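You operate a simulated robot arm through the tools that you are given. There is no shell and no other tool. Be economical: measure what you need, move in short steps, check, and stop when the job is done.

The job below is to be done with a simulated two-armed robot. You get a single attempt, and the scene is never put back.

## Task
Fit the shim that the shim display names between the locked small winder's flanges.
Fine: try the green button first, free the brown lever, seat the shim of the size shown, throw the lever to fast. Where these are worked on the way, their far stop is far enough and under half their travel is too little: brown lever.

It is judged by the outcome, as a careful person would: the job done as asked, and still so three seconds after it is handed in. It fails if anything else is knocked over, pushed out of place, dropped, spilled or broken.

## Robot
Two 7-joint arms with two-finger parallel grippers on one trunk, on a base that drives. Base frame: it is fixed to the floor where the robot stands at the start and does not move with it; the origin is under the middle of the robot, x ahead of it, y to its left, z up. Lengths are in m, angles in rad, forces in N, time in s.
The left shoulder is at the start at [0.05, 0.165, 1.08], the right one opposite. With the tool pointing down near the work surface each hand reaches from about 0.1 to 0.64 m from the robot's upright axis, wherever it stands, measured 20 degrees to its own side. Places, roughly: brown lever [0.9, 0.3, 1]; flange slot [0.9, 0.3, 0.8]; green button [0.5, 0, 0.7]; red switch [0.5, 0.4, 0.7]; shim display [0.9, 0.4, 1.1]. Payload 3.91 kg a hand.
The TCP of each hand is the grasp point between the finger pads, 0.03 m short of the fingertips. In the tool frame z runs along the fingers and y along their closing line. The gripper opens to 0.11 m. The fingers are 0.02 m wide and 0.01 m thick; the gripper's body (0.048 by 0.112 m) begins 0.055 m behind the TCP.
Orientation is told as [roll, pitch, yaw] about the base's x, y, z axes, in that order, counted from this pose: with the fingers straight down and closing along the base's y, the tool's x points along the base's -x, its y along +y and its z along -z.

## Interface
- The arms move only by the tool move_arm. It takes "left_increments", "right_increments" or both (then of equal length, played together; a hand with none holds still); each is a list of rows, each an object (a shift or turn left out is 0, a gripper value left out holds the last) with "linear": the shift along the tool's x, y, z in units of 30 mm (1.0 is 30 mm), a list of three; "turn": the turn, a rotation vector about the tool's x, y, z in units of 4 degrees (1.0 is 4 degrees), a list of three; "jaw": the closure, from 0 (fully open) to 1 (shut). In form: [{"linear": [x, y, z], "turn": [wx, wy, wz], "jaw": jaw}, ...]. A call has 1 to 10 rows; each row shifts and turns the commanded pose from where the row before left it, along the tool's axes as they then stand. A call with a number of a shift or a turn outside -1 to 1 is refused whole. Rows are played at 5 a second. More than 0.05 m and 0.15 rad between two rows, or a gripper value outside its range, and nothing of the call is played. A pose out of reach is approached as far as the arm can. The call stops where the force on the tool passes 40 N (or 10 N more than at its start, if that is more) or the arm is blocked; 0.2 s more then pass. The fingers move at their own pace (about 0.045 m/s each) and stop on an object; they squeeze with about 39 N. The grip force told is the motor's: it shows also when the fingers shut on nothing. Time passes only in rows, and 0.2 s behind the last, so rows that do not move let the fingers close. It gives the time, the measured TCP pose, the force on the tool (base axes), the opening and the grip force at its end, in the units of the frame above (readings bear some noise), with the torque about the TCP (base axes, N m) and any sound that the robot's microphone picked up, and new pictures: "views" is both (left out), scene, wrist or none (wrist: the cameras of the hands that moved).
- Cameras (640 x 400 px; columns grow to the right, rows downward): "scene" is now at [0.1178, 0.0279, 1.267]; the picture's right is [0.31, -0.95, 0.00], its down [-0.39, -0.13, -0.91] and it looks along [0.87, 0.28, -0.41] (base axes); focal length 214 px, centre (320, 200). "left" rides on the left gripper at [0.073, -0.017, -0.103] in its tool frame; the picture's right is [0.23, 0.97, 0.00], its down [-0.76, 0.18, -0.62] and it looks along [-0.61, 0.14, 0.78] (tool axes); focal length 222 px, centre (320, 200). "right" rides on the right gripper at [0.072, 0.017, -0.103] in its tool frame; the picture's right is [-0.23, 0.97, 0.00], its down [-0.76, -0.18, -0.62] and it looks along [-0.61, -0.14, 0.78] (tool axes); focal length 222 px, centre (320, 200). There is no depth. A picture from a camera that has moved, and an enlarged one, comes with that camera's place and axes in the base frame and with its lens.
- lift_body(by): slides the trunk up (or, below 0, down) by that many m; the arms and the scene camera ride with it, the base frame stays. It gives what a move gives, with no picture.
- drive_base(legs): drives the robot by 1 to 6 legs, each [ahead, left, turn to the left] in m, m and rad, along the robot's own axes; the way and the turn of a leg run together, so that a leg with both is an arc; at most 1.5 m and 3.142 rad a leg. The arms and the cameras ride along, it lands a little off, and it stops where it bumps. It gives what a move gives, and a new picture of the scene camera.
- pan_tilt(pan, tilt): turns the head with the scene camera to pan (to the left, within 1.396 rad either way) and tilt (down, from -0.506 to 1.204), counted from straight ahead of the robot. It gives what a move gives, and a new picture of the scene camera.
- close_up(camera, box): a new picture of the part [left, top, right, bottom] of that camera's present view, enlarged. The clock stands still meanwhile.
- close_job(): hands the job in; it is judged then, once.

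Work in short steps. Places have to be worked out from the pictures, the camera data and where the tool is seen: move nearer, look again, correct. Check each grasp and each placing, and mend what went wrong. You have 120 turns and 260 pictures in all, those below and enlarged ones among them. Open the grippers and draw the arms clear of the work before you hand the job in, unless the task says otherwise; then end with one line.

The tools are called after ">>>" as name(argument=value, ...) on one line, values as JSON. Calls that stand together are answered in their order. move_arm: Moves the arms, as the interface text tells. Its arguments: {"type":"object","properties":{"left_increments":{"type":"array","items":{"type":"object","properties":{"linear":{"type":"array","items":{"type":"number"}},"turn":{"type":"array","items":{"type":"number"}},"jaw":{"type":"number"}}}},"right_increments":{"type":"array","items":{"type":"object","properties":{"linear":{"type":"array","items":{"type":"number"}},"turn":{"type":"array","items":{"type":"number"}},"jaw":{"type":"number"}}}},"views":{"type":"string","enum":["both","scene","wrist","none"]}},"required":[]} The other tools are called the same way: lift_body (by) slides the trunk up or down; drive_base (legs) drives the base; pan_tilt (pan, tilt) turns the head that bears the scene camera; close_up (camera, box) takes an enlarged picture of a part of a camera's view; close_job () hands the job in.

At the start:

```text
t: 0.0
left_position: [0.4222, 0.3313, 1.2077]
left_ee_rot: [0.001, -0.001, 0.001]
left_ft_force: [-0.1, 0.1, 0.0]
left_torque: [0.01, 0.02, 0.0]
left_width: 0.1099
left_grip_force: 0.1
right_position: [0.4045, -0.0967, 1.2331]
right_ee_rot: [0.001, 0.0, 0.0]
right_ft_force: [-0.6, 0.7, 0.5]
right_torque: [0.01, 0.04, 0.02]
right_width: 0.1099
right_grip_force: 0.0
trunk travel left (down, up): [-0.3, 0.203]
robot x, y, heading: [0.0012, 0.0001, -0.001]
head pan, tilt: [0.312, 0.426]
```

scene: 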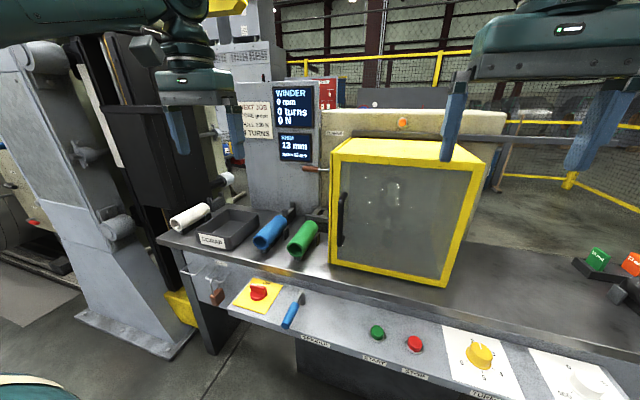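
right: 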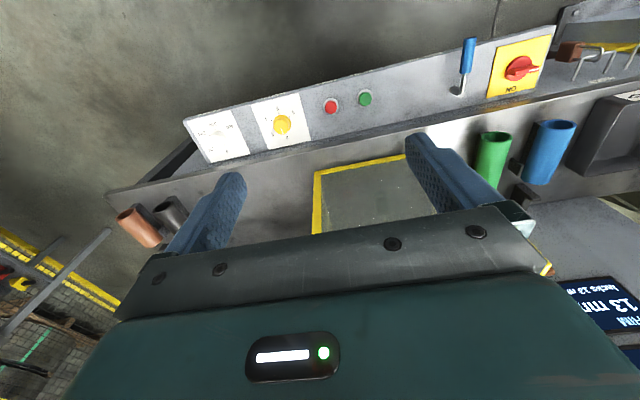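
left: 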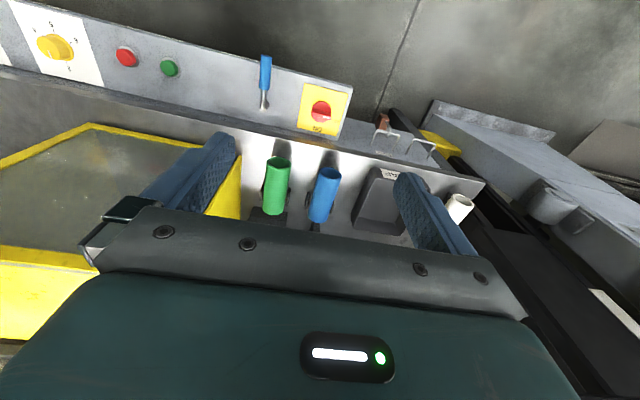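

The display reads about 13 mm; I enlarge the display, the table with the shims, and the console.

>>> close_up(camera="scene", box=[220, 70, 360, 170])

>>> close_up(camera="scene", box=[150, 150, 350, 275])

>>> close_up(camera="scene", box=[180, 250, 440, 400])

>>> close_up(camera="scene", box=[540, 220, 640, 320])

>>> close_up(camera="scene", box=[290, 90, 510, 230])

```text
4.00 times, centred on (290, 120) of scene
camera zoom: at [0.1178, 0.0279, 1.267], right [0.31, -0.95, 0.0], down [-0.39, -0.13, -0.91], along [0.87, 0.28, -0.41], focal length 858 px, centre (440, 520)
```

zoom: 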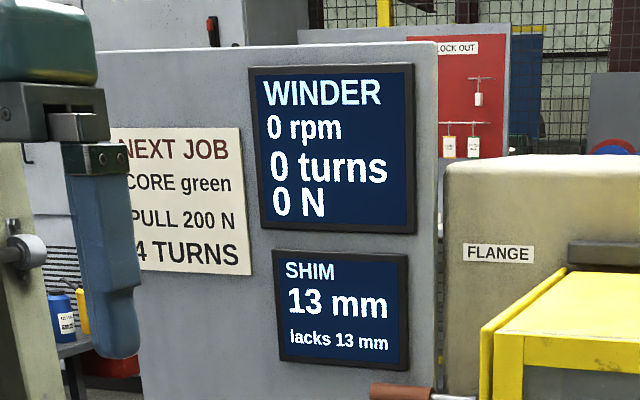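

```text
3.20 times, centred on (250, 212) of scene
camera zoom: at [0.1178, 0.0279, 1.267], right [0.31, -0.95, 0.0], down [-0.39, -0.13, -0.91], along [0.87, 0.28, -0.41], focal length 686 px, centre (544, 160)
```

zoom: 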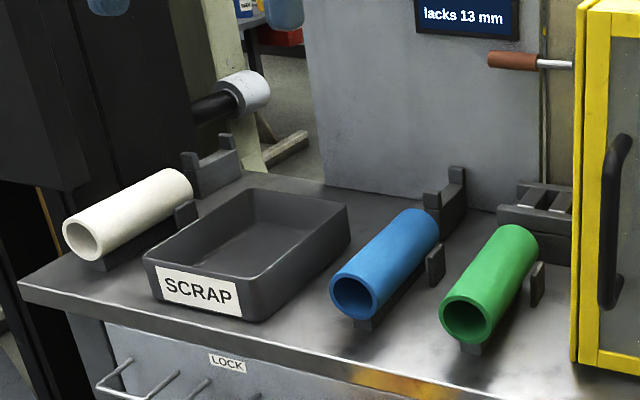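

```text
2.46 times, centred on (310, 325) of scene
camera zoom: at [0.1178, 0.0279, 1.267], right [0.31, -0.95, 0.0], down [-0.39, -0.13, -0.91], along [0.87, 0.28, -0.41], focal length 528 px, centre (345, -108)
```

zoom: 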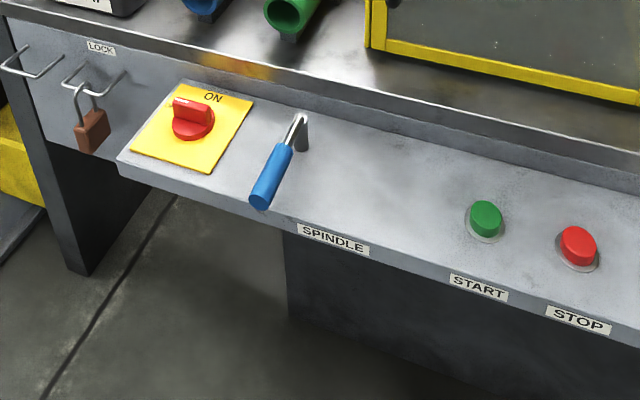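

```text
4.00 times, centred on (590, 270) of scene
camera zoom: at [0.1178, 0.0279, 1.267], right [0.31, -0.95, 0.0], down [-0.39, -0.13, -0.91], along [0.87, 0.28, -0.41], focal length 858 px, centre (-760, -80)
```

zoom: 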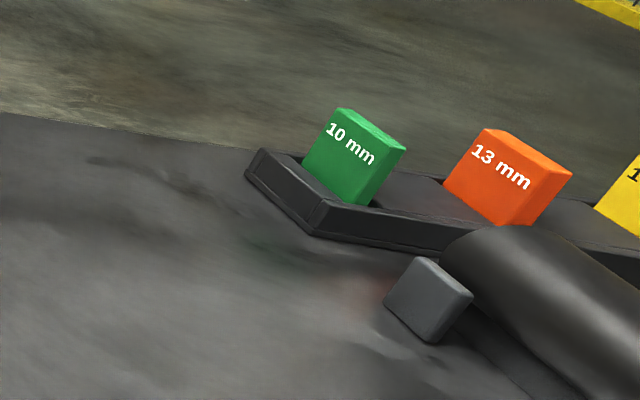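

```text
2.86 times, centred on (400, 160) of scene
camera zoom: at [0.1178, 0.0279, 1.267], right [0.31, -0.95, 0.0], down [-0.39, -0.13, -0.91], along [0.87, 0.28, -0.41], focal length 613 px, centre (91, 314)
```

zoom: 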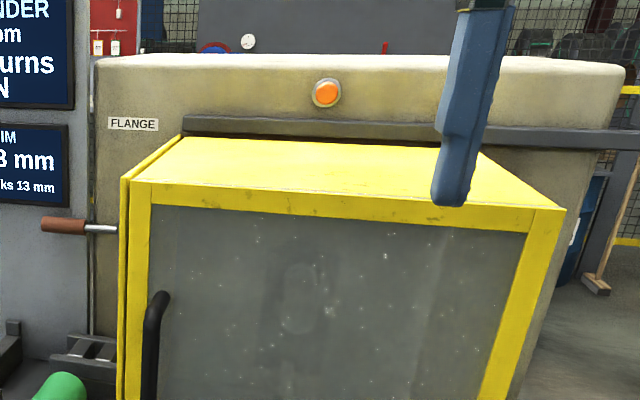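

The display says 13 mm, and the orange shim is marked 13 mm. I need to see the red switch, the padlock and the flange fixture better before touching anything.

>>> close_up(camera="left", box=[240, 50, 460, 190])

>>> close_up(camera="right", box=[440, 20, 640, 145])

>>> close_up(camera="scene", box=[285, 150, 365, 230])

>>> pan_tilt(pan=-0.35, tilt=0.6)

```text
2.86 times, centred on (350, 120) of left
camera zoom: at [0.35, 0.3143, 1.3108], right [-0.23, 0.97, 0.0], down [0.76, 0.18, 0.62], along [0.61, 0.14, -0.78], focal length 635 px, centre (234, 429)
```

zoom: 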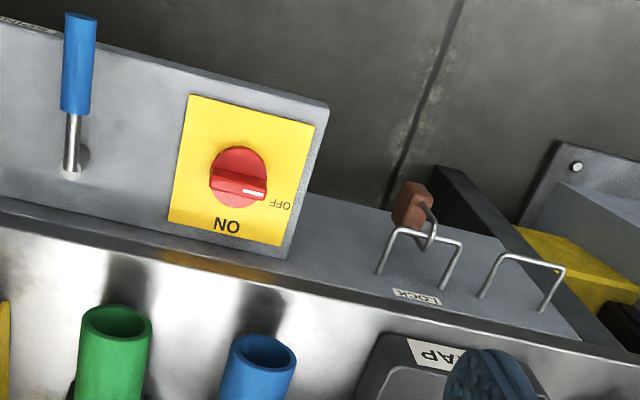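

```text
3.20 times, centred on (540, 82) of right
camera zoom: at [0.3316, -0.0804, 1.3364], right [0.23, 0.97, 0.0], down [0.76, -0.18, 0.62], along [0.61, -0.14, -0.78], focal length 711 px, centre (-384, 576)
```

zoom: 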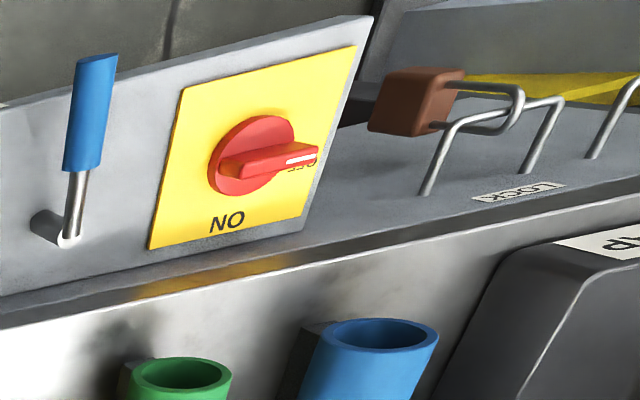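

```text
5.00 times, centred on (325, 190) of scene
camera zoom: at [0.1178, 0.0279, 1.267], right [0.31, -0.95, 0.0], down [-0.39, -0.13, -0.91], along [0.87, 0.28, -0.41], focal length 1072 px, centre (295, 250)
```

zoom: 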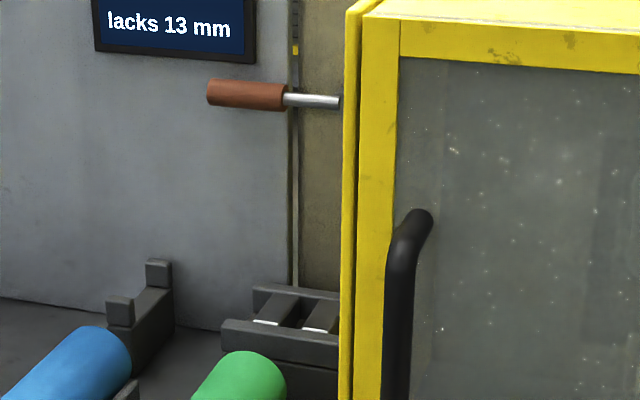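

```text
t: 1.0
left_position: [0.4211, 0.3319, 1.2093]
left_ee_rot: [0.002, -0.001, 0.001]
left_ft_force: [-0.4, 0.0, -0.1]
left_torque: [0.03, -0.02, 0.01]
left_width: 0.1098
left_grip_force: 0.0
right_position: [0.4063, -0.0962, 1.2326]
right_ee_rot: [0.0, 0.001, -0.001]
right_ft_force: [0.4, 0.3, 0.2]
right_torque: [0.01, 0.0, -0.04]
right_width: 0.11
right_grip_force: 0.0
trunk travel left (down, up): [-0.3, 0.203]
robot x, y, heading: [0.0034, 0.0006, -0.001]
head pan, tilt: [-0.351, 0.6]
camera scene: at [0.1129, -0.0307, 1.2512], right [-0.34, -0.94, 0.0], down [-0.53, 0.19, -0.83], along [0.78, -0.28, -0.56], focal length 214 px, centre (320, 200)
```

scene: 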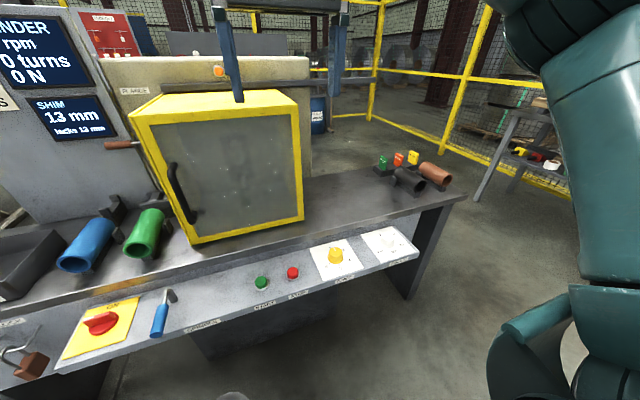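

The red switch handle points to OFF and the padlock hangs on the LOCK staple, so the winder is locked out. The green button is near (0.53, 0.0, 0.70), so I bring the closed right gripper above it.

>>> move_arm(right_increments=[{"linear": [-0.42, 0.32, 1], "jaw": 1}, {"linear": [-0.42, 0.32, 1]}, {"linear": [-0.42, 0.32, 1]}, {"linear": [-0.42, 0.32, 1]}, {"linear": [-0.42, 0.32, 1]}, {"linear": [-0.42, 0.32, 1]}, {"linear": [-0.42, 0.32, 1]}, {"linear": [-0.42, 0.32, 1]}, {"linear": [-0.42, 0.32, 1]}, {"linear": [-0.42, 0.32, 1]}], views="both")

```text
t: 3.2
left_position: [0.4221, 0.3321, 1.2091]
left_ee_rot: [0.0, -0.001, 0.003]
left_ft_force: [0.2, -0.3, -0.4]
left_torque: [0.04, 0.0, -0.03]
left_width: 0.1103
left_grip_force: 0.0
right_position: [0.5309, -0.0012, 0.9351]
right_ee_rot: [0.0, 0.0, -0.001]
right_ft_force: [0.1, -0.3, 0.4]
right_torque: [0.0, -0.01, 0.0]
right_width: 0.0002
right_grip_force: 37.7
trunk travel left (down, up): [-0.3, 0.203]
robot x, y, heading: [0.0032, 0.001, 0.002]
head pan, tilt: [-0.351, 0.6]
camera scene: at [0.1131, -0.0306, 1.2512], right [-0.34, -0.94, 0.0], down [-0.53, 0.19, -0.82], along [0.77, -0.28, -0.57], focal length 214 px, centre (320, 200)
camera right: at [0.4573, 0.0147, 1.0389], right [0.23, 0.97, 0.0], down [0.76, -0.18, 0.62], along [0.61, -0.14, -0.78], focal length 222 px, centre (320, 200)
```

scene: 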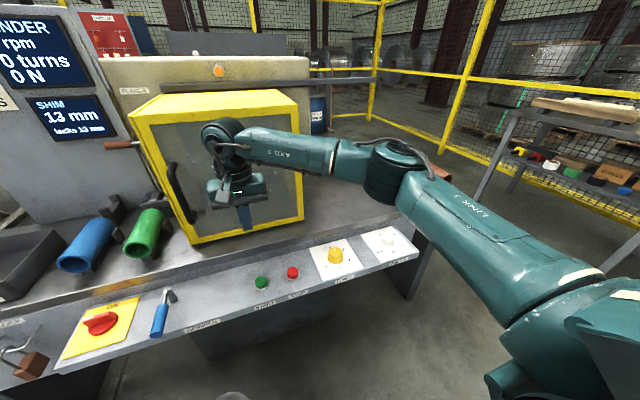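
right: 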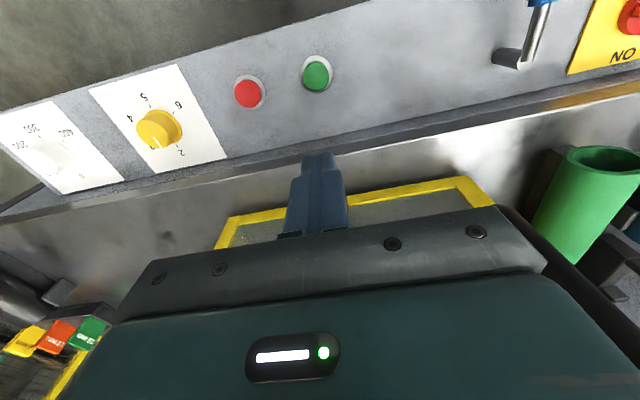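

Combining both views puts the button top near (0.505, 0.0, 0.72). I shift back 25 mm and descend to TCP z of about 0.80.

>>> move_arm(right_increments=[{"linear": [0.42, 0, 0.9]}, {"linear": [0.42, 0, 0.9]}, {"linear": [0, 0, 0.9]}, {"linear": [0, 0, 0.9]}, {"linear": [0, 0, 0.9]}], views="both")

```text
t: 4.4
left_position: [0.4219, 0.3329, 1.2087]
left_ee_rot: [-0.001, 0.001, 0.001]
left_ft_force: [0.0, 0.2, 0.4]
left_torque: [-0.01, 0.02, 0.02]
left_width: 0.1101
left_grip_force: 0.0
right_position: [0.5065, 0.0005, 0.7964]
right_ee_rot: [0.0, 0.003, -0.002]
right_ft_force: [-1.1, 0.5, 0.7]
right_torque: [-0.03, 0.02, 0.03]
right_width: 0.0
right_grip_force: 37.5
trunk travel left (down, up): [-0.3, 0.203]
robot x, y, heading: [0.0037, -0.0003, 0.005]
head pan, tilt: [-0.351, 0.6]
camera scene: at [0.113, -0.0308, 1.2512], right [-0.34, -0.94, 0.0], down [-0.53, 0.19, -0.82], along [0.77, -0.28, -0.57], focal length 214 px, centre (320, 200)
camera right: at [0.4338, 0.0164, 0.9015], right [0.23, 0.97, 0.0], down [0.76, -0.18, 0.62], along [0.61, -0.14, -0.78], focal length 222 px, centre (320, 200)
```

scene: 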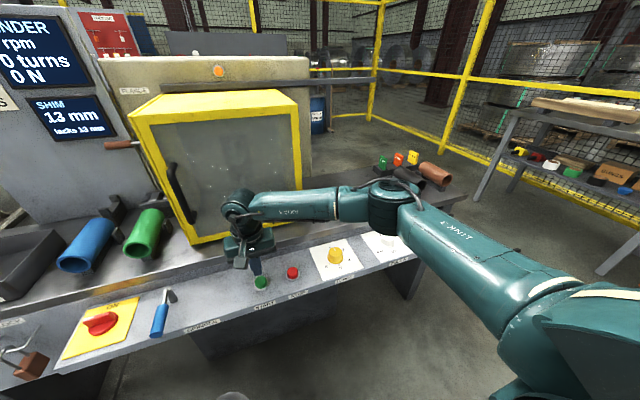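
right: 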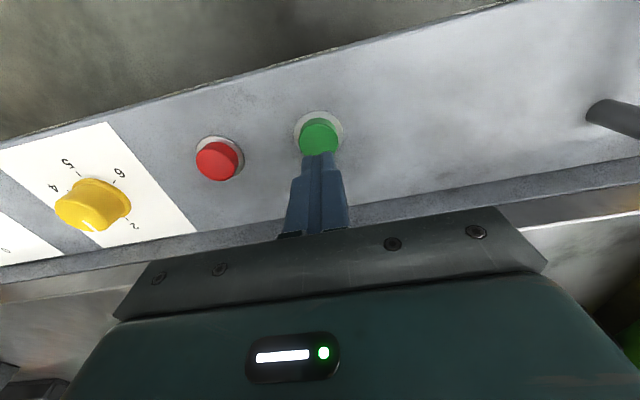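

The tip is just above the button. I press down slowly, watching the force.

>>> move_arm(right_increments=[{"linear": [0.15, 0, 0.4]}, {"linear": [0, 0, 0.3]}, {"linear": [0, 0, 0.25]}, {"linear": [0, 0, 0.2]}, {"linear": [0, 0, 0.2]}], views="both")

```text
t: 5.6
left_position: [0.4212, 0.3326, 1.2078]
left_ee_rot: [-0.001, -0.001, 0.001]
left_ft_force: [0.2, -0.9, 0.6]
left_torque: [-0.01, -0.03, 0.0]
left_width: 0.1101
left_grip_force: 0.0
right_position: [0.5005, 0.0004, 0.7578]
right_ee_rot: [0.001, -0.002, -0.001]
right_ft_force: [1.9, 0.4, 7.1]
right_torque: [0.01, -0.04, -0.02]
right_width: 0.0
right_grip_force: 37.8
trunk travel left (down, up): [-0.3, 0.203]
robot x, y, heading: [0.0003, -0.002, 0.003]
head pan, tilt: [-0.351, 0.6]
heard: click
camera scene: at [0.1125, -0.0308, 1.2514], right [-0.34, -0.94, 0.0], down [-0.53, 0.19, -0.83], along [0.78, -0.28, -0.56], focal length 214 px, centre (320, 200)
camera right: at [0.4274, 0.0166, 0.8618], right [0.23, 0.97, 0.0], down [0.76, -0.18, 0.62], along [0.61, -0.14, -0.78], focal length 222 px, centre (320, 200)
```

scene: 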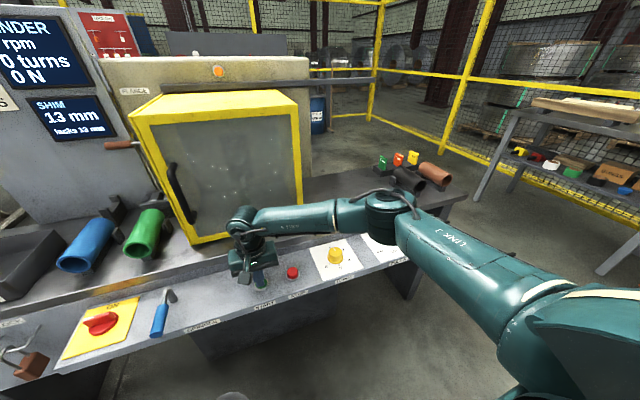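
right: 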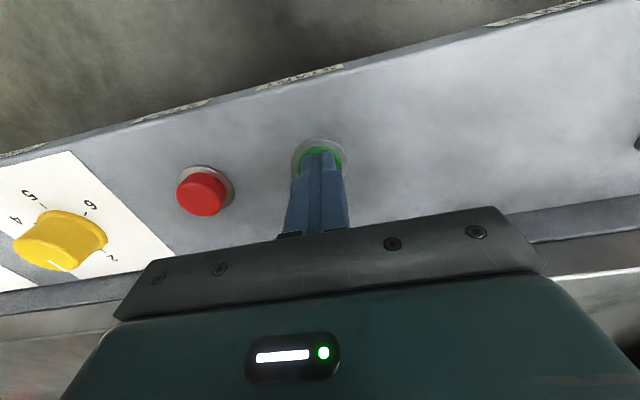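

The button clicked and the display stays at 0 rpm, so the winder is proven dead. I lift the right hand clear, retracting toward the robot.

>>> move_arm(right_increments=[{"linear": [0, 0, -1]}, {"linear": [0, 0, -1]}, {"linear": [0.3, -0.5, -1]}, {"linear": [0.3, -0.5, -1]}, {"linear": [0.3, -0.5, -1]}, {"linear": [0.3, -0.5, -1]}, {"linear": [0.3, -0.5, -1]}, {"linear": [0.3, -0.5, -1]}, {"linear": [0.3, -0.5, -1], "jaw": 0}, {"linear": [0.3, -0.5, -1]}], views="none")

>>> pan_tilt(pan=0.45, tilt=0.3)

>>> close_up(camera="scene", box=[270, 60, 470, 260])

```text
t: 7.8
left_position: [0.4221, 0.3319, 1.208]
left_ee_rot: [0.001, 0.0, 0.002]
left_ft_force: [0.6, 0.7, -0.1]
left_torque: [0.01, 0.01, 0.01]
left_width: 0.11
left_grip_force: 0.0
right_position: [0.4279, -0.1194, 1.0564]
right_ee_rot: [0.0, 0.003, -0.001]
right_ft_force: [0.5, 0.6, -0.1]
right_torque: [-0.01, 0.04, -0.01]
right_width: 0.0503
right_grip_force: 0.0
trunk travel left (down, up): [-0.3, 0.203]
robot x, y, heading: [0.0013, 0.0001, -0.001]
head pan, tilt: [-0.351, 0.6]
```

```text
t: 9.0
left_position: [0.4226, 0.3319, 1.2081]
left_ee_rot: [0.0, -0.001, 0.003]
left_ft_force: [0.1, 1.5, -0.9]
left_torque: [0.03, -0.01, 0.01]
left_width: 0.11
left_grip_force: 0.0
right_position: [0.428, -0.1199, 1.0577]
right_ee_rot: [0.001, -0.001, 0.0]
right_ft_force: [-0.7, 0.1, 0.5]
right_torque: [0.0, 0.0, 0.04]
right_width: 0.1101
right_grip_force: 0.0
trunk travel left (down, up): [-0.3, 0.203]
robot x, y, heading: [-0.0014, -0.0043, 0.001]
head pan, tilt: [0.45, 0.3]
camera scene: at [0.114, 0.0402, 1.2786], right [0.43, -0.9, 0.0], down [-0.27, -0.13, -0.96], along [0.86, 0.41, -0.3], focal length 214 px, centre (320, 200)
```

scene: 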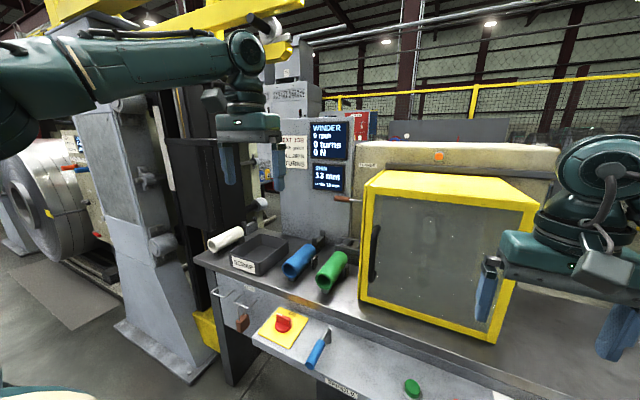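

```text
2.00 times, centred on (370, 160) of scene
camera zoom: at [0.114, 0.0402, 1.2786], right [0.43, -0.9, 0.0], down [-0.27, -0.13, -0.96], along [0.86, 0.41, -0.3], focal length 429 px, centre (220, 280)
```

zoom: 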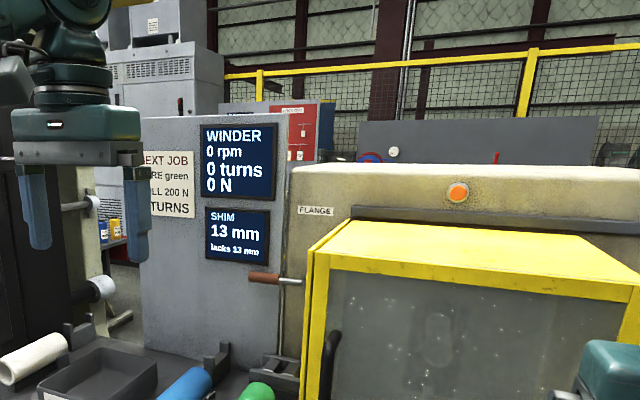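

Still 0 rpm. Before driving nearer I look down to see the robot's base against the console.

>>> pan_tilt(pan=0.2, tilt=1.2)

```text
t: 10.2
left_position: [0.4226, 0.3318, 1.2079]
left_ee_rot: [0.001, 0.0, 0.002]
left_ft_force: [0.4, -0.7, 0.1]
left_torque: [0.02, 0.0, 0.05]
left_width: 0.1099
left_grip_force: 0.0
right_position: [0.4274, -0.1189, 1.0565]
right_ee_rot: [0.001, 0.001, 0.0]
right_ft_force: [-0.1, 0.3, -0.8]
right_torque: [0.03, 0.03, -0.01]
right_width: 0.11
right_grip_force: 0.0
trunk travel left (down, up): [-0.3, 0.203]
robot x, y, heading: [0.0015, -0.0, 0.002]
head pan, tilt: [0.201, 1.201]
camera scene: at [0.0847, 0.0108, 1.2066], right [0.2, -0.98, 0.0], down [-0.91, -0.19, -0.36], along [0.36, 0.07, -0.93], focal length 214 px, centre (320, 200)
```

scene: 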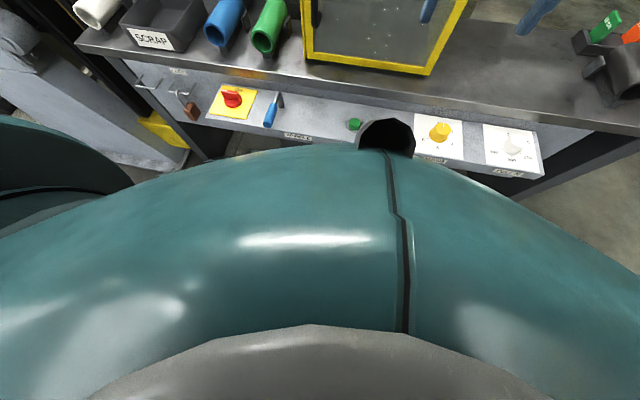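

The chest hides the base. I raise the right hand a little, then drive forward and left in small steps toward the lever.

>>> move_arm(right_increments=[{"linear": [0.5, -0.3, -1]}, {"linear": [0.5, -0.3, -1]}, {"linear": [0.5, -0.3, -1]}, {"linear": [0.5, -0.3, -1]}, {"linear": [0.5, -0.3, -1]}, {"linear": [0.5, -0.3, -1]}], views="none")

>>> pan_tilt(pan=0.3, tilt=0.5)

>>> drive_base(legs=[[0.12, 0.1, 0]])

```text
t: 11.6
left_position: [0.4219, 0.3323, 1.2081]
left_ee_rot: [-0.001, -0.003, 0.001]
left_ft_force: [-0.8, 0.9, 0.0]
left_torque: [-0.01, 0.02, -0.01]
left_width: 0.1101
left_grip_force: 0.1
right_position: [0.3375, -0.1733, 1.2389]
right_ee_rot: [0.001, 0.0, -0.001]
right_ft_force: [-0.1, -0.1, 0.4]
right_torque: [-0.02, -0.01, -0.02]
right_width: 0.11
right_grip_force: 0.1
trunk travel left (down, up): [-0.3, 0.203]
robot x, y, heading: [0.0016, -0.0005, -0.0]
head pan, tilt: [0.201, 1.201]
```

```text
t: 12.6
left_position: [0.423, 0.3328, 1.2081]
left_ee_rot: [-0.001, 0.0, 0.002]
left_ft_force: [-0.1, -0.2, 0.4]
left_torque: [-0.01, 0.0, 0.01]
left_width: 0.1101
left_grip_force: 0.2
right_position: [0.3385, -0.1734, 1.2381]
right_ee_rot: [0.0, 0.0, -0.001]
right_ft_force: [-0.3, -0.2, -0.4]
right_torque: [-0.01, 0.02, -0.02]
right_width: 0.1099
right_grip_force: 0.0
trunk travel left (down, up): [-0.3, 0.203]
robot x, y, heading: [-0.0043, 0.002, -0.001]
head pan, tilt: [0.3, 0.499]
camera scene: at [0.1168, 0.0265, 1.2602], right [0.3, -0.96, 0.0], down [-0.46, -0.14, -0.88], along [0.84, 0.26, -0.48], focal length 214 px, centre (320, 200)
```

scene: 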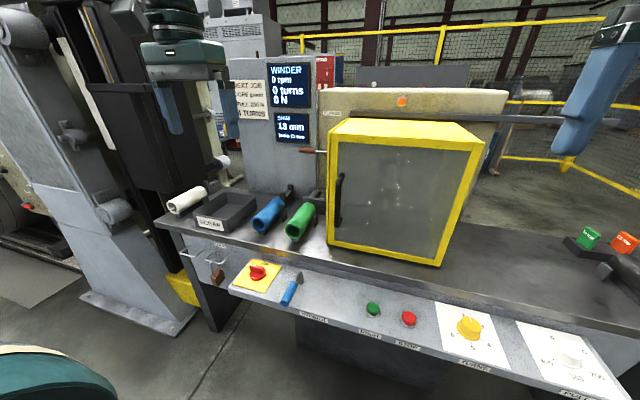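

```text
t: 14.2
left_position: [0.5474, 0.4309, 1.2089]
left_ee_rot: [0.0, -0.001, -0.007]
left_ft_force: [0.3, -0.3, -0.1]
left_torque: [-0.03, 0.0, -0.03]
left_width: 0.11
left_grip_force: 0.1
right_position: [0.4611, -0.0737, 1.2381]
right_ee_rot: [-0.001, 0.002, -0.007]
right_ft_force: [0.2, -0.1, 0.4]
right_torque: [-0.05, -0.02, 0.02]
right_width: 0.1099
right_grip_force: 0.1
trunk travel left (down, up): [-0.3, 0.203]
robot x, y, heading: [0.1224, 0.1015, -0.003]
head pan, tilt: [0.3, 0.499]
camera scene: at [0.2397, 0.1274, 1.2602], right [0.29, -0.96, 0.0], down [-0.46, -0.14, -0.88], along [0.84, 0.25, -0.48], focal length 214 px, centre (320, 200)
```

scene: 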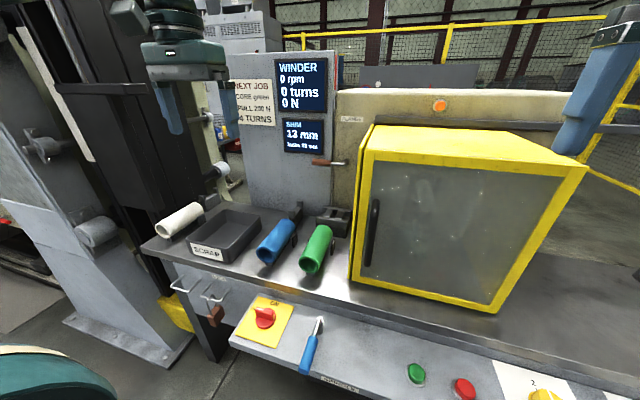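

The base moved freely. I take a closer look at the lever and flange fixture from here.

>>> close_up(camera="scene", box=[270, 80, 390, 180])

>>> close_up(camera="scene", box=[270, 150, 390, 260])

>>> close_up(camera="scene", box=[160, 270, 320, 370])

```text
4.00 times, centred on (330, 130) of scene
camera zoom: at [0.2397, 0.1274, 1.2602], right [0.29, -0.96, 0.0], down [-0.46, -0.14, -0.88], along [0.84, 0.25, -0.48], focal length 858 px, centre (280, 480)
```

zoom: 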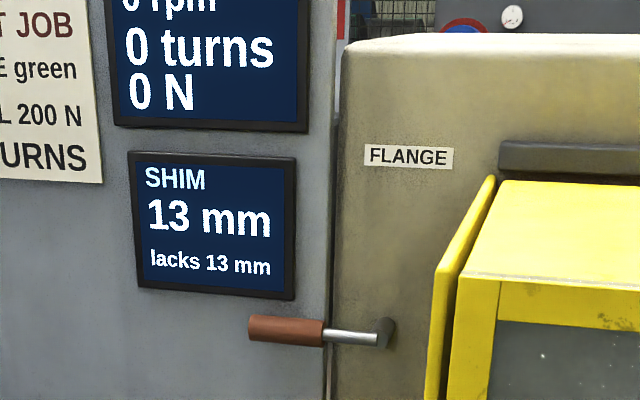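

```text
3.64 times, centred on (330, 205) of scene
camera zoom: at [0.2397, 0.1274, 1.2602], right [0.29, -0.96, 0.0], down [-0.46, -0.14, -0.88], along [0.84, 0.25, -0.48], focal length 780 px, centre (284, 182)
```

zoom: 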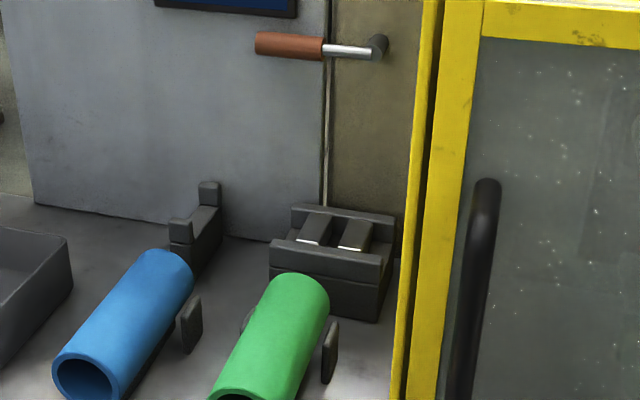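

```text
4.00 times, centred on (240, 320) of scene
camera zoom: at [0.2397, 0.1274, 1.2602], right [0.29, -0.96, 0.0], down [-0.46, -0.14, -0.88], along [0.84, 0.25, -0.48], focal length 858 px, centre (640, -280)
```

zoom: 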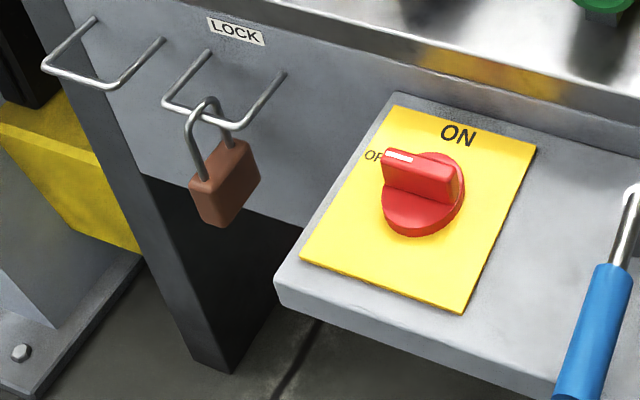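

Estimates: lever handle centre near (0.876, 0.313, 1.035), flange slot near (0.83, 0.25, 0.85). These are still too far, so I drive ahead another 0.1 m.

>>> drive_base(legs=[[0.1, 0, 0]])

>>> close_up(camera="left", box=[0, 0, 640, 400])

```text
t: 15.4
left_position: [0.6496, 0.4288, 1.207]
left_ee_rot: [0.001, 0.001, -0.007]
left_ft_force: [0.3, 0.2, -0.2]
left_torque: [0.02, 0.02, 0.02]
left_width: 0.1102
left_grip_force: 0.1
right_position: [0.562, -0.0759, 1.2375]
right_ee_rot: [-0.001, 0.002, -0.008]
right_ft_force: [1.2, -0.2, -0.3]
right_torque: [0.02, 0.03, 0.03]
right_width: 0.1099
right_grip_force: 0.2
trunk travel left (down, up): [-0.3, 0.203]
robot x, y, heading: [0.2227, 0.0983, -0.011]
head pan, tilt: [0.3, 0.499]
camera scene: at [0.3411, 0.126, 1.2601], right [0.29, -0.96, 0.0], down [-0.46, -0.14, -0.88], along [0.84, 0.25, -0.48], focal length 214 px, centre (320, 200)
```

scene: 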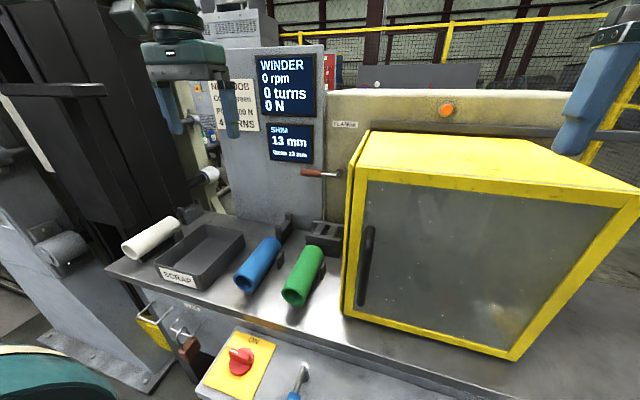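

```text
1.00 times, centred on (320, 200) of left (not enlarged: the box is as wide or as high as the picture)
camera zoom: at [0.5766, 0.4119, 1.3106], right [-0.22, 0.98, 0.0], down [0.76, 0.17, 0.62], along [0.61, 0.14, -0.78], focal length 222 px, centre (320, 200)
```

zoom: 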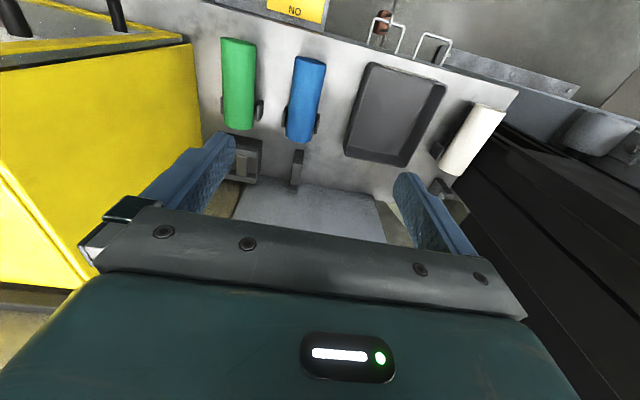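

The base is still clear. I enlarge the fixture and lever from this nearer viewpoint.

>>> close_up(camera="scene", box=[260, 140, 380, 260])

>>> close_up(camera="left", box=[180, 30, 340, 230])

```text
3.33 times, centred on (320, 200) of scene
camera zoom: at [0.3411, 0.126, 1.2601], right [0.29, -0.96, 0.0], down [-0.46, -0.14, -0.88], along [0.84, 0.25, -0.48], focal length 715 px, centre (320, 200)
```

zoom: 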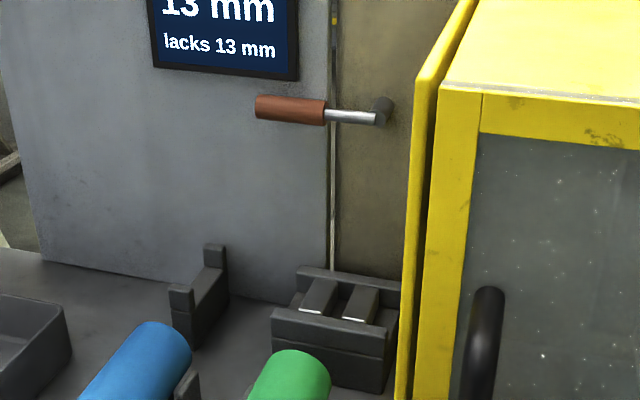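

```text
2.00 times, centred on (260, 130) of left
camera zoom: at [0.5766, 0.4119, 1.3106], right [-0.22, 0.98, 0.0], down [0.76, 0.17, 0.62], along [0.61, 0.14, -0.78], focal length 444 px, centre (440, 340)
```

zoom: 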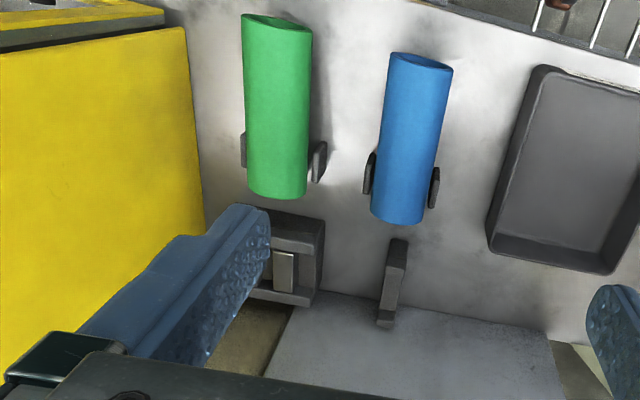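

Refined positions: lever handle about (0.876, 0.313, 1.037), pivot near y 0.235, slot about (0.885, 0.268, 0.838). I pitch the left hand forward with closed jaws so the fingers can push the lever.

>>> move_arm(left_increments=[{"linear": [0, -0.4, 0], "turn": [0, -1, 0], "jaw": 1}, {"linear": [0, -0.4, 0], "turn": [0, -1, 0]}, {"linear": [0, -0.4, 0], "turn": [0, -1, 0]}, {"linear": [0, -0.4, 0], "turn": [0, -1, 0]}, {"linear": [0, -0.4, 0], "turn": [0, -1, 0]}, {"linear": [0, -0.4, 0], "turn": [0, -1, 0]}, {"linear": [0, -0.4, 0], "turn": [0, -1, 0]}, {"linear": [0, -0.4, 0], "turn": [0, -1, 0]}, {"linear": [0, -0.4, 0], "turn": [0, -1, 0]}, {"linear": [0, -0.4, 0], "turn": [0, -1, 0]}], views="none")

>>> move_arm(left_increments=[{"turn": [0, -1, 0]}, {"turn": [0, -1, 0]}, {"turn": [0, -1, 0]}, {"turn": [0, -1, 0]}, {"turn": [0, -1, 0]}, {"turn": [0, -1, 0]}, {"turn": [0, -1, 0]}, {"turn": [0, -1, 0]}, {"turn": [0, -1, 0]}, {"turn": [0, -1, 0]}], views="both")

```text
t: 17.6
left_position: [0.6475, 0.3086, 1.2101]
left_ee_rot: [0.0, -0.7, -0.006]
left_ft_force: [-0.7, 1.2, 0.3]
left_torque: [0.0, -0.01, 0.01]
left_width: 0.0001
left_grip_force: 37.0
right_position: [0.5601, -0.0756, 1.2387]
right_ee_rot: [0.0, 0.001, -0.01]
right_ft_force: [0.2, -0.3, -0.1]
right_torque: [0.01, -0.01, -0.04]
right_width: 0.1099
right_grip_force: 0.0
trunk travel left (down, up): [-0.3, 0.203]
robot x, y, heading: [0.2232, 0.0994, -0.012]
head pan, tilt: [0.3, 0.499]
```

```text
t: 19.8
left_position: [0.6469, 0.3075, 1.2087]
left_ee_rot: [0.0, -1.398, -0.011]
left_ft_force: [0.8, 0.8, 0.0]
left_torque: [0.02, 0.02, 0.01]
left_width: 0.0
left_grip_force: 38.4
right_position: [0.5611, -0.0743, 1.2382]
right_ee_rot: [0.0, -0.002, -0.009]
right_ft_force: [0.2, 0.3, 0.7]
right_torque: [0.0, 0.01, 0.0]
right_width: 0.11
right_grip_force: 0.1
trunk travel left (down, up): [-0.3, 0.203]
robot x, y, heading: [0.2259, 0.104, -0.008]
head pan, tilt: [0.3, 0.499]
camera scene: at [0.3403, 0.1261, 1.2603], right [0.29, -0.96, 0.0], down [-0.46, -0.14, -0.88], along [0.84, 0.25, -0.48], focal length 214 px, centre (320, 200)
camera left: at [0.5332, 0.2912, 1.1541], right [-0.03, 0.97, -0.22], down [-0.48, 0.18, 0.86], along [0.88, 0.13, 0.46], focal length 222 px, centre (320, 200)
```

scene: 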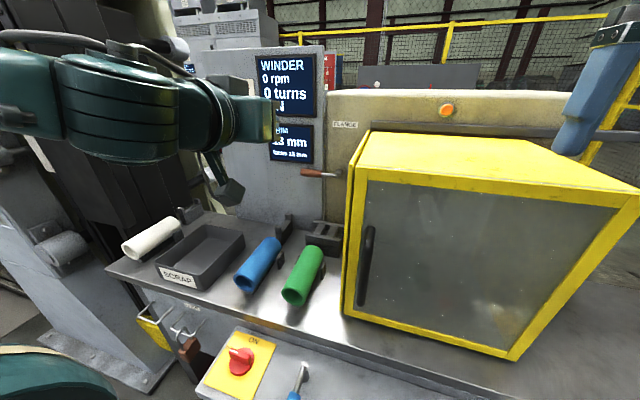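
left: 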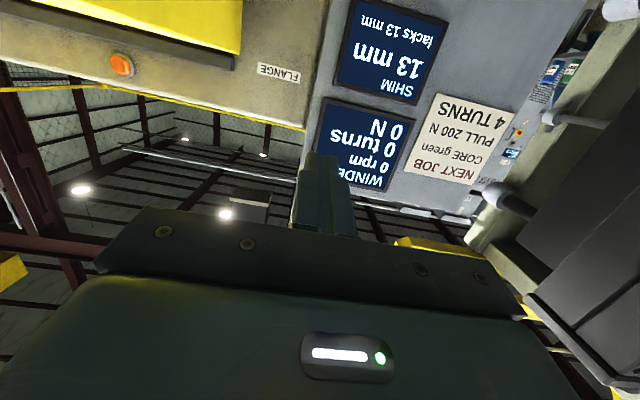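

The tool now points forward. I bring it toward a position in front of and just above the lever handle.

>>> move_arm(left_increments=[{"linear": [0.44, 0.11, 0.95]}, {"linear": [0.44, 0.11, 0.95]}, {"linear": [0.44, 0.11, 0.95]}, {"linear": [0.44, 0.11, 0.95]}, {"linear": [0.44, 0.11, 0.95]}], views="both")

```text
t: 21.0
left_position: [0.7768, 0.3261, 1.1177]
left_ee_rot: [0.0, -1.397, -0.007]
left_ft_force: [0.0, 1.0, 0.0]
left_torque: [0.01, 0.0, 0.01]
left_width: 0.0
left_grip_force: 37.7
right_position: [0.5612, -0.0756, 1.2393]
right_ee_rot: [0.001, 0.003, -0.008]
right_ft_force: [-0.4, -0.1, -0.8]
right_torque: [0.0, -0.01, -0.01]
right_width: 0.11
right_grip_force: 0.0
trunk travel left (down, up): [-0.3, 0.203]
robot x, y, heading: [0.2264, 0.1042, -0.007]
head pan, tilt: [0.3, 0.499]
camera scene: at [0.3407, 0.1262, 1.2602], right [0.29, -0.96, 0.0], down [-0.46, -0.14, -0.88], along [0.84, 0.25, -0.48], focal length 214 px, centre (320, 200)
camera left: at [0.6627, 0.3085, 1.0631], right [-0.03, 0.97, -0.22], down [-0.48, 0.18, 0.86], along [0.88, 0.14, 0.46], focal length 222 px, centre (320, 200)
```

scene: 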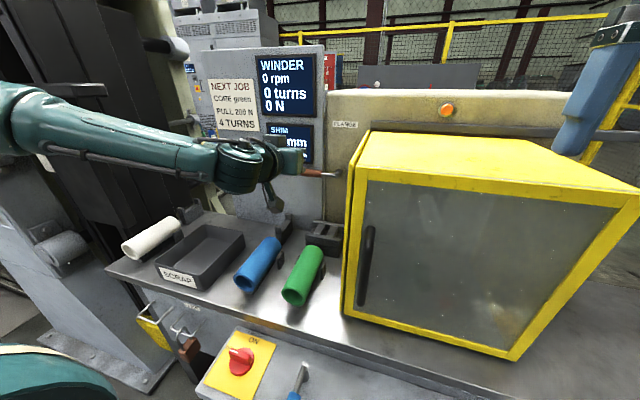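
left: 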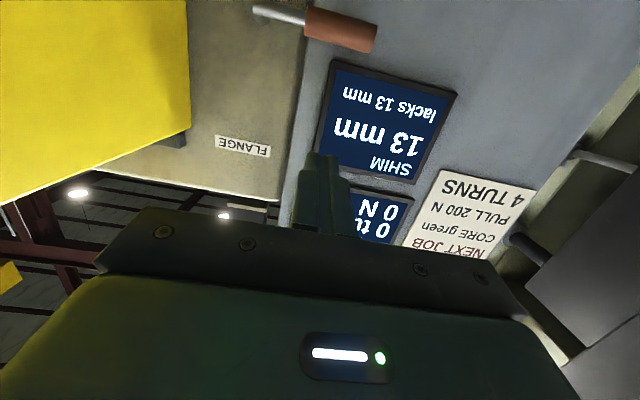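

The handle is near (0.876, 0.32, 1.03) with the pivot at y≈0.25. I move forward above it and then press gently down to test which way it swings.

>>> move_arm(left_increments=[{"linear": [0.165, 0, 0.67]}, {"linear": [0.165, 0, 0.67]}, {"linear": [0.165, 0, 0.67]}, {"linear": [0.165, 0, 0.67]}], views="both")

>>> close_up(camera="scene", box=[240, 110, 380, 220])

```text
t: 22.0
left_position: [0.8531, 0.3262, 1.0835]
left_ee_rot: [-0.002, -1.395, -0.006]
left_ft_force: [0.4, -0.1, 0.7]
left_torque: [-0.03, -0.01, 0.02]
left_width: 0.0
left_grip_force: 37.0
right_position: [0.5615, -0.0754, 1.2378]
right_ee_rot: [0.0, 0.0, -0.009]
right_ft_force: [0.1, -0.2, 0.5]
right_torque: [0.0, 0.0, 0.01]
right_width: 0.1094
right_grip_force: 0.0
trunk travel left (down, up): [-0.3, 0.203]
robot x, y, heading: [0.2217, 0.1018, -0.011]
head pan, tilt: [0.3, 0.499]
camera scene: at [0.3406, 0.126, 1.2602], right [0.29, -0.96, 0.0], down [-0.46, -0.14, -0.88], along [0.84, 0.25, -0.48], focal length 214 px, centre (320, 200)
camera left: at [0.7391, 0.3094, 1.0293], right [-0.03, 0.97, -0.22], down [-0.48, 0.18, 0.86], along [0.88, 0.13, 0.46], focal length 222 px, centre (320, 200)
```

scene: 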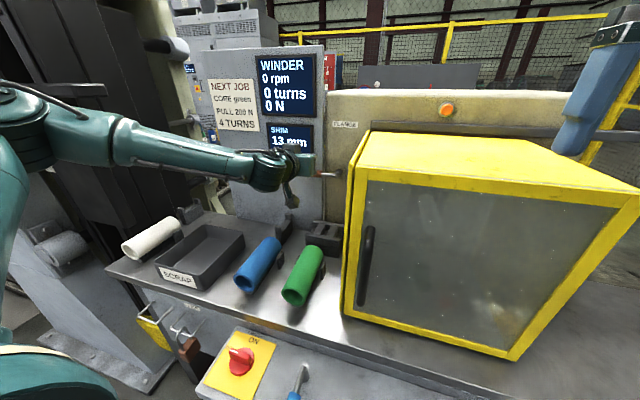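
left: 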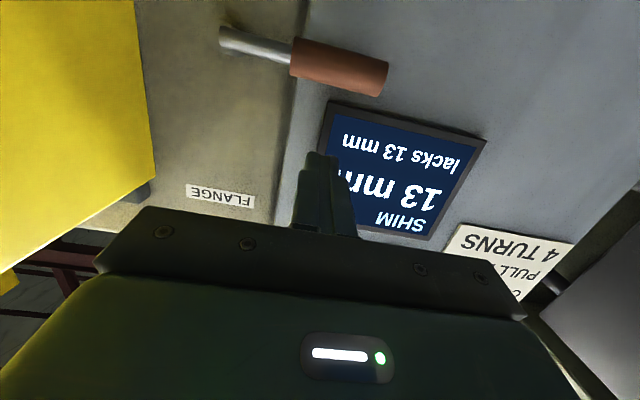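

```text
3.64 times, centred on (310, 165) of scene
camera zoom: at [0.3406, 0.126, 1.2602], right [0.29, -0.96, 0.0], down [-0.46, -0.14, -0.88], along [0.84, 0.25, -0.48], focal length 780 px, centre (356, 327)
```

zoom: 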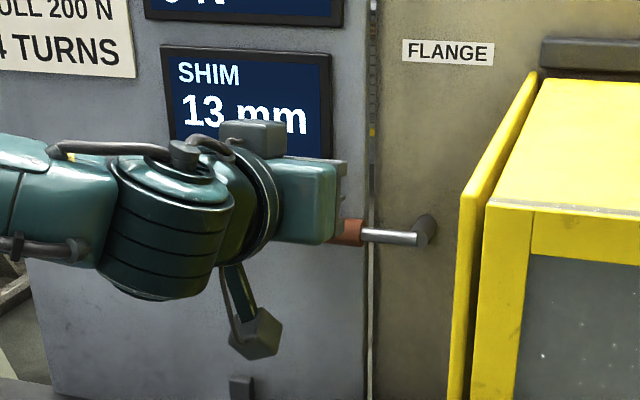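

The handle sits slightly farther and lower, near (0.895, 0.322, 1.02). I advance 10 mm and press down in small steps.

>>> move_arm(left_increments=[{"linear": [0, 0, 0.35]}, {"linear": [0.33, 0, 0.06]}, {"linear": [0.33, 0, 0.06]}, {"linear": [0.33, 0, 0.06]}, {"linear": [0.2, 0, 0.04]}, {"linear": [0.2, 0, 0.04]}, {"linear": [0.2, 0, 0.04]}, {"linear": [0.2, 0, 0.04]}], views="wrist")

```text
t: 23.8
left_position: [0.863, 0.3238, 1.0276]
left_ee_rot: [0.001, -1.397, -0.007]
left_ft_force: [-0.4, 1.0, -0.3]
left_torque: [0.01, -0.02, 0.0]
left_width: 0.0001
left_grip_force: 37.3
right_position: [0.561, -0.0749, 1.238]
right_ee_rot: [0.0, -0.001, -0.008]
right_ft_force: [0.1, 1.1, -0.2]
right_torque: [0.01, 0.0, 0.02]
right_width: 0.1099
right_grip_force: 0.1
trunk travel left (down, up): [-0.3, 0.203]
robot x, y, heading: [0.2241, 0.0995, -0.007]
head pan, tilt: [0.3, 0.499]
camera left: at [0.7482, 0.3071, 0.9742], right [-0.03, 0.97, -0.22], down [-0.48, 0.18, 0.86], along [0.88, 0.14, 0.46], focal length 222 px, centre (320, 200)
```

left: 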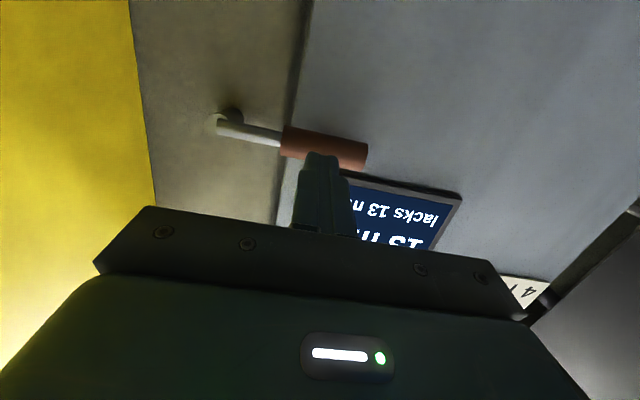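

No contact: the wrist triangulation now puts the handle at x≈0.918, z≈1.018, ahead of my tip. I rise, advance 30 mm, and press down again.

>>> move_arm(left_increments=[{"linear": [-0.65, 0, 0]}, {"linear": [-0.65, 0, 0]}, {"linear": [0, 0, 0.5]}, {"linear": [0, 0, 0.5]}, {"linear": [0.2, 0, 0.04]}, {"linear": [0.2, 0, 0.04]}, {"linear": [0.2, 0, 0.04]}, {"linear": [0.2, 0, 0.04]}, {"linear": [0.2, 0, 0.04]}], views="wrist")

```text
t: 25.8
left_position: [0.8984, 0.3246, 1.0439]
left_ee_rot: [-0.001, -1.419, -0.004]
left_ft_force: [-4.5, 3.8, 31.9]
left_torque: [-0.01, -0.61, -0.27]
left_width: 0.0
left_grip_force: 37.8
right_position: [0.557, -0.0753, 1.2394]
right_ee_rot: [0.001, -0.004, -0.008]
right_ft_force: [0.8, 0.6, -0.3]
right_torque: [-0.03, -0.01, -0.05]
right_width: 0.1102
right_grip_force: 0.1
trunk travel left (down, up): [-0.3, 0.203]
robot x, y, heading: [0.222, 0.102, -0.014]
head pan, tilt: [0.3, 0.499]
camera left: at [0.7852, 0.3065, 0.9868], right [-0.03, 0.97, -0.22], down [-0.5, 0.18, 0.85], along [0.87, 0.14, 0.48], focal length 222 px, centre (320, 200)
```

left: 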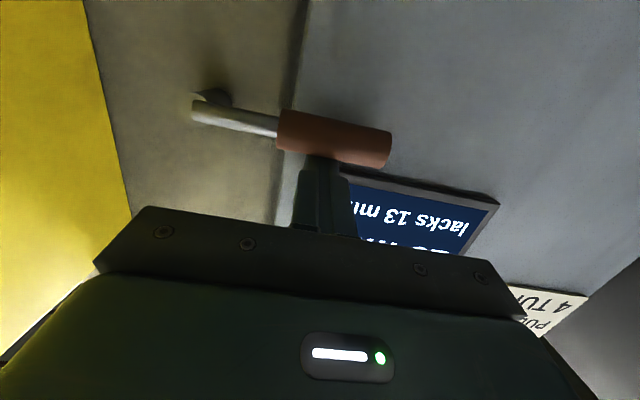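

There is 32 N of resistance and no movement, so down is the stop. I back off, go under the handle, and will push it up.

>>> move_arm(left_increments=[{"linear": [-0.4, 0, 0]}, {"linear": [0, 0, -0.85]}, {"linear": [0, 0, -0.85]}, {"linear": [1, 0, 0]}, {"linear": [1, 0, 0]}, {"linear": [0.85, 0, 0]}, {"linear": [0, 0, 0.75]}, {"linear": [0, 0, 0.75]}, {"linear": [0, 0, 0.7]}], views="wrist")

```text
t: 27.8
left_position: [0.8998, 0.3294, 0.9616]
left_ee_rot: [-0.006, -1.395, -0.003]
left_ft_force: [0.0, -0.4, -0.1]
left_torque: [0.02, 0.01, -0.02]
left_width: 0.0
left_grip_force: 37.5
left hand out of reach, approached as far as the arm can: row 9
right_position: [0.5613, -0.0753, 1.2386]
right_ee_rot: [0.0, 0.001, -0.007]
right_ft_force: [0.1, -0.1, 0.2]
right_torque: [-0.01, -0.04, -0.01]
right_width: 0.1099
right_grip_force: 0.1
trunk travel left (down, up): [-0.3, 0.203]
robot x, y, heading: [0.225, 0.1027, -0.015]
head pan, tilt: [0.3, 0.499]
camera left: at [0.7851, 0.3125, 0.9075], right [-0.03, 0.97, -0.22], down [-0.48, 0.18, 0.86], along [0.88, 0.13, 0.46], focal length 222 px, centre (320, 200)
```

left: 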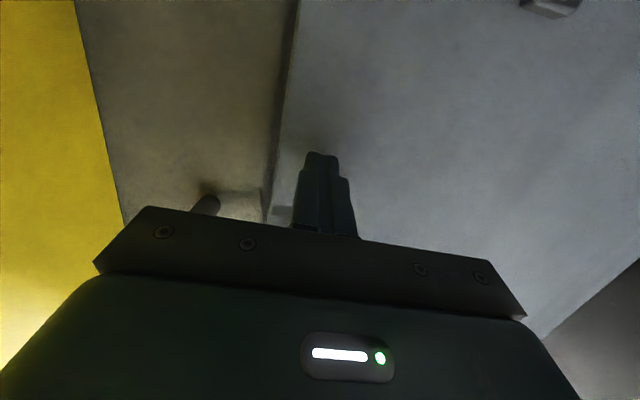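

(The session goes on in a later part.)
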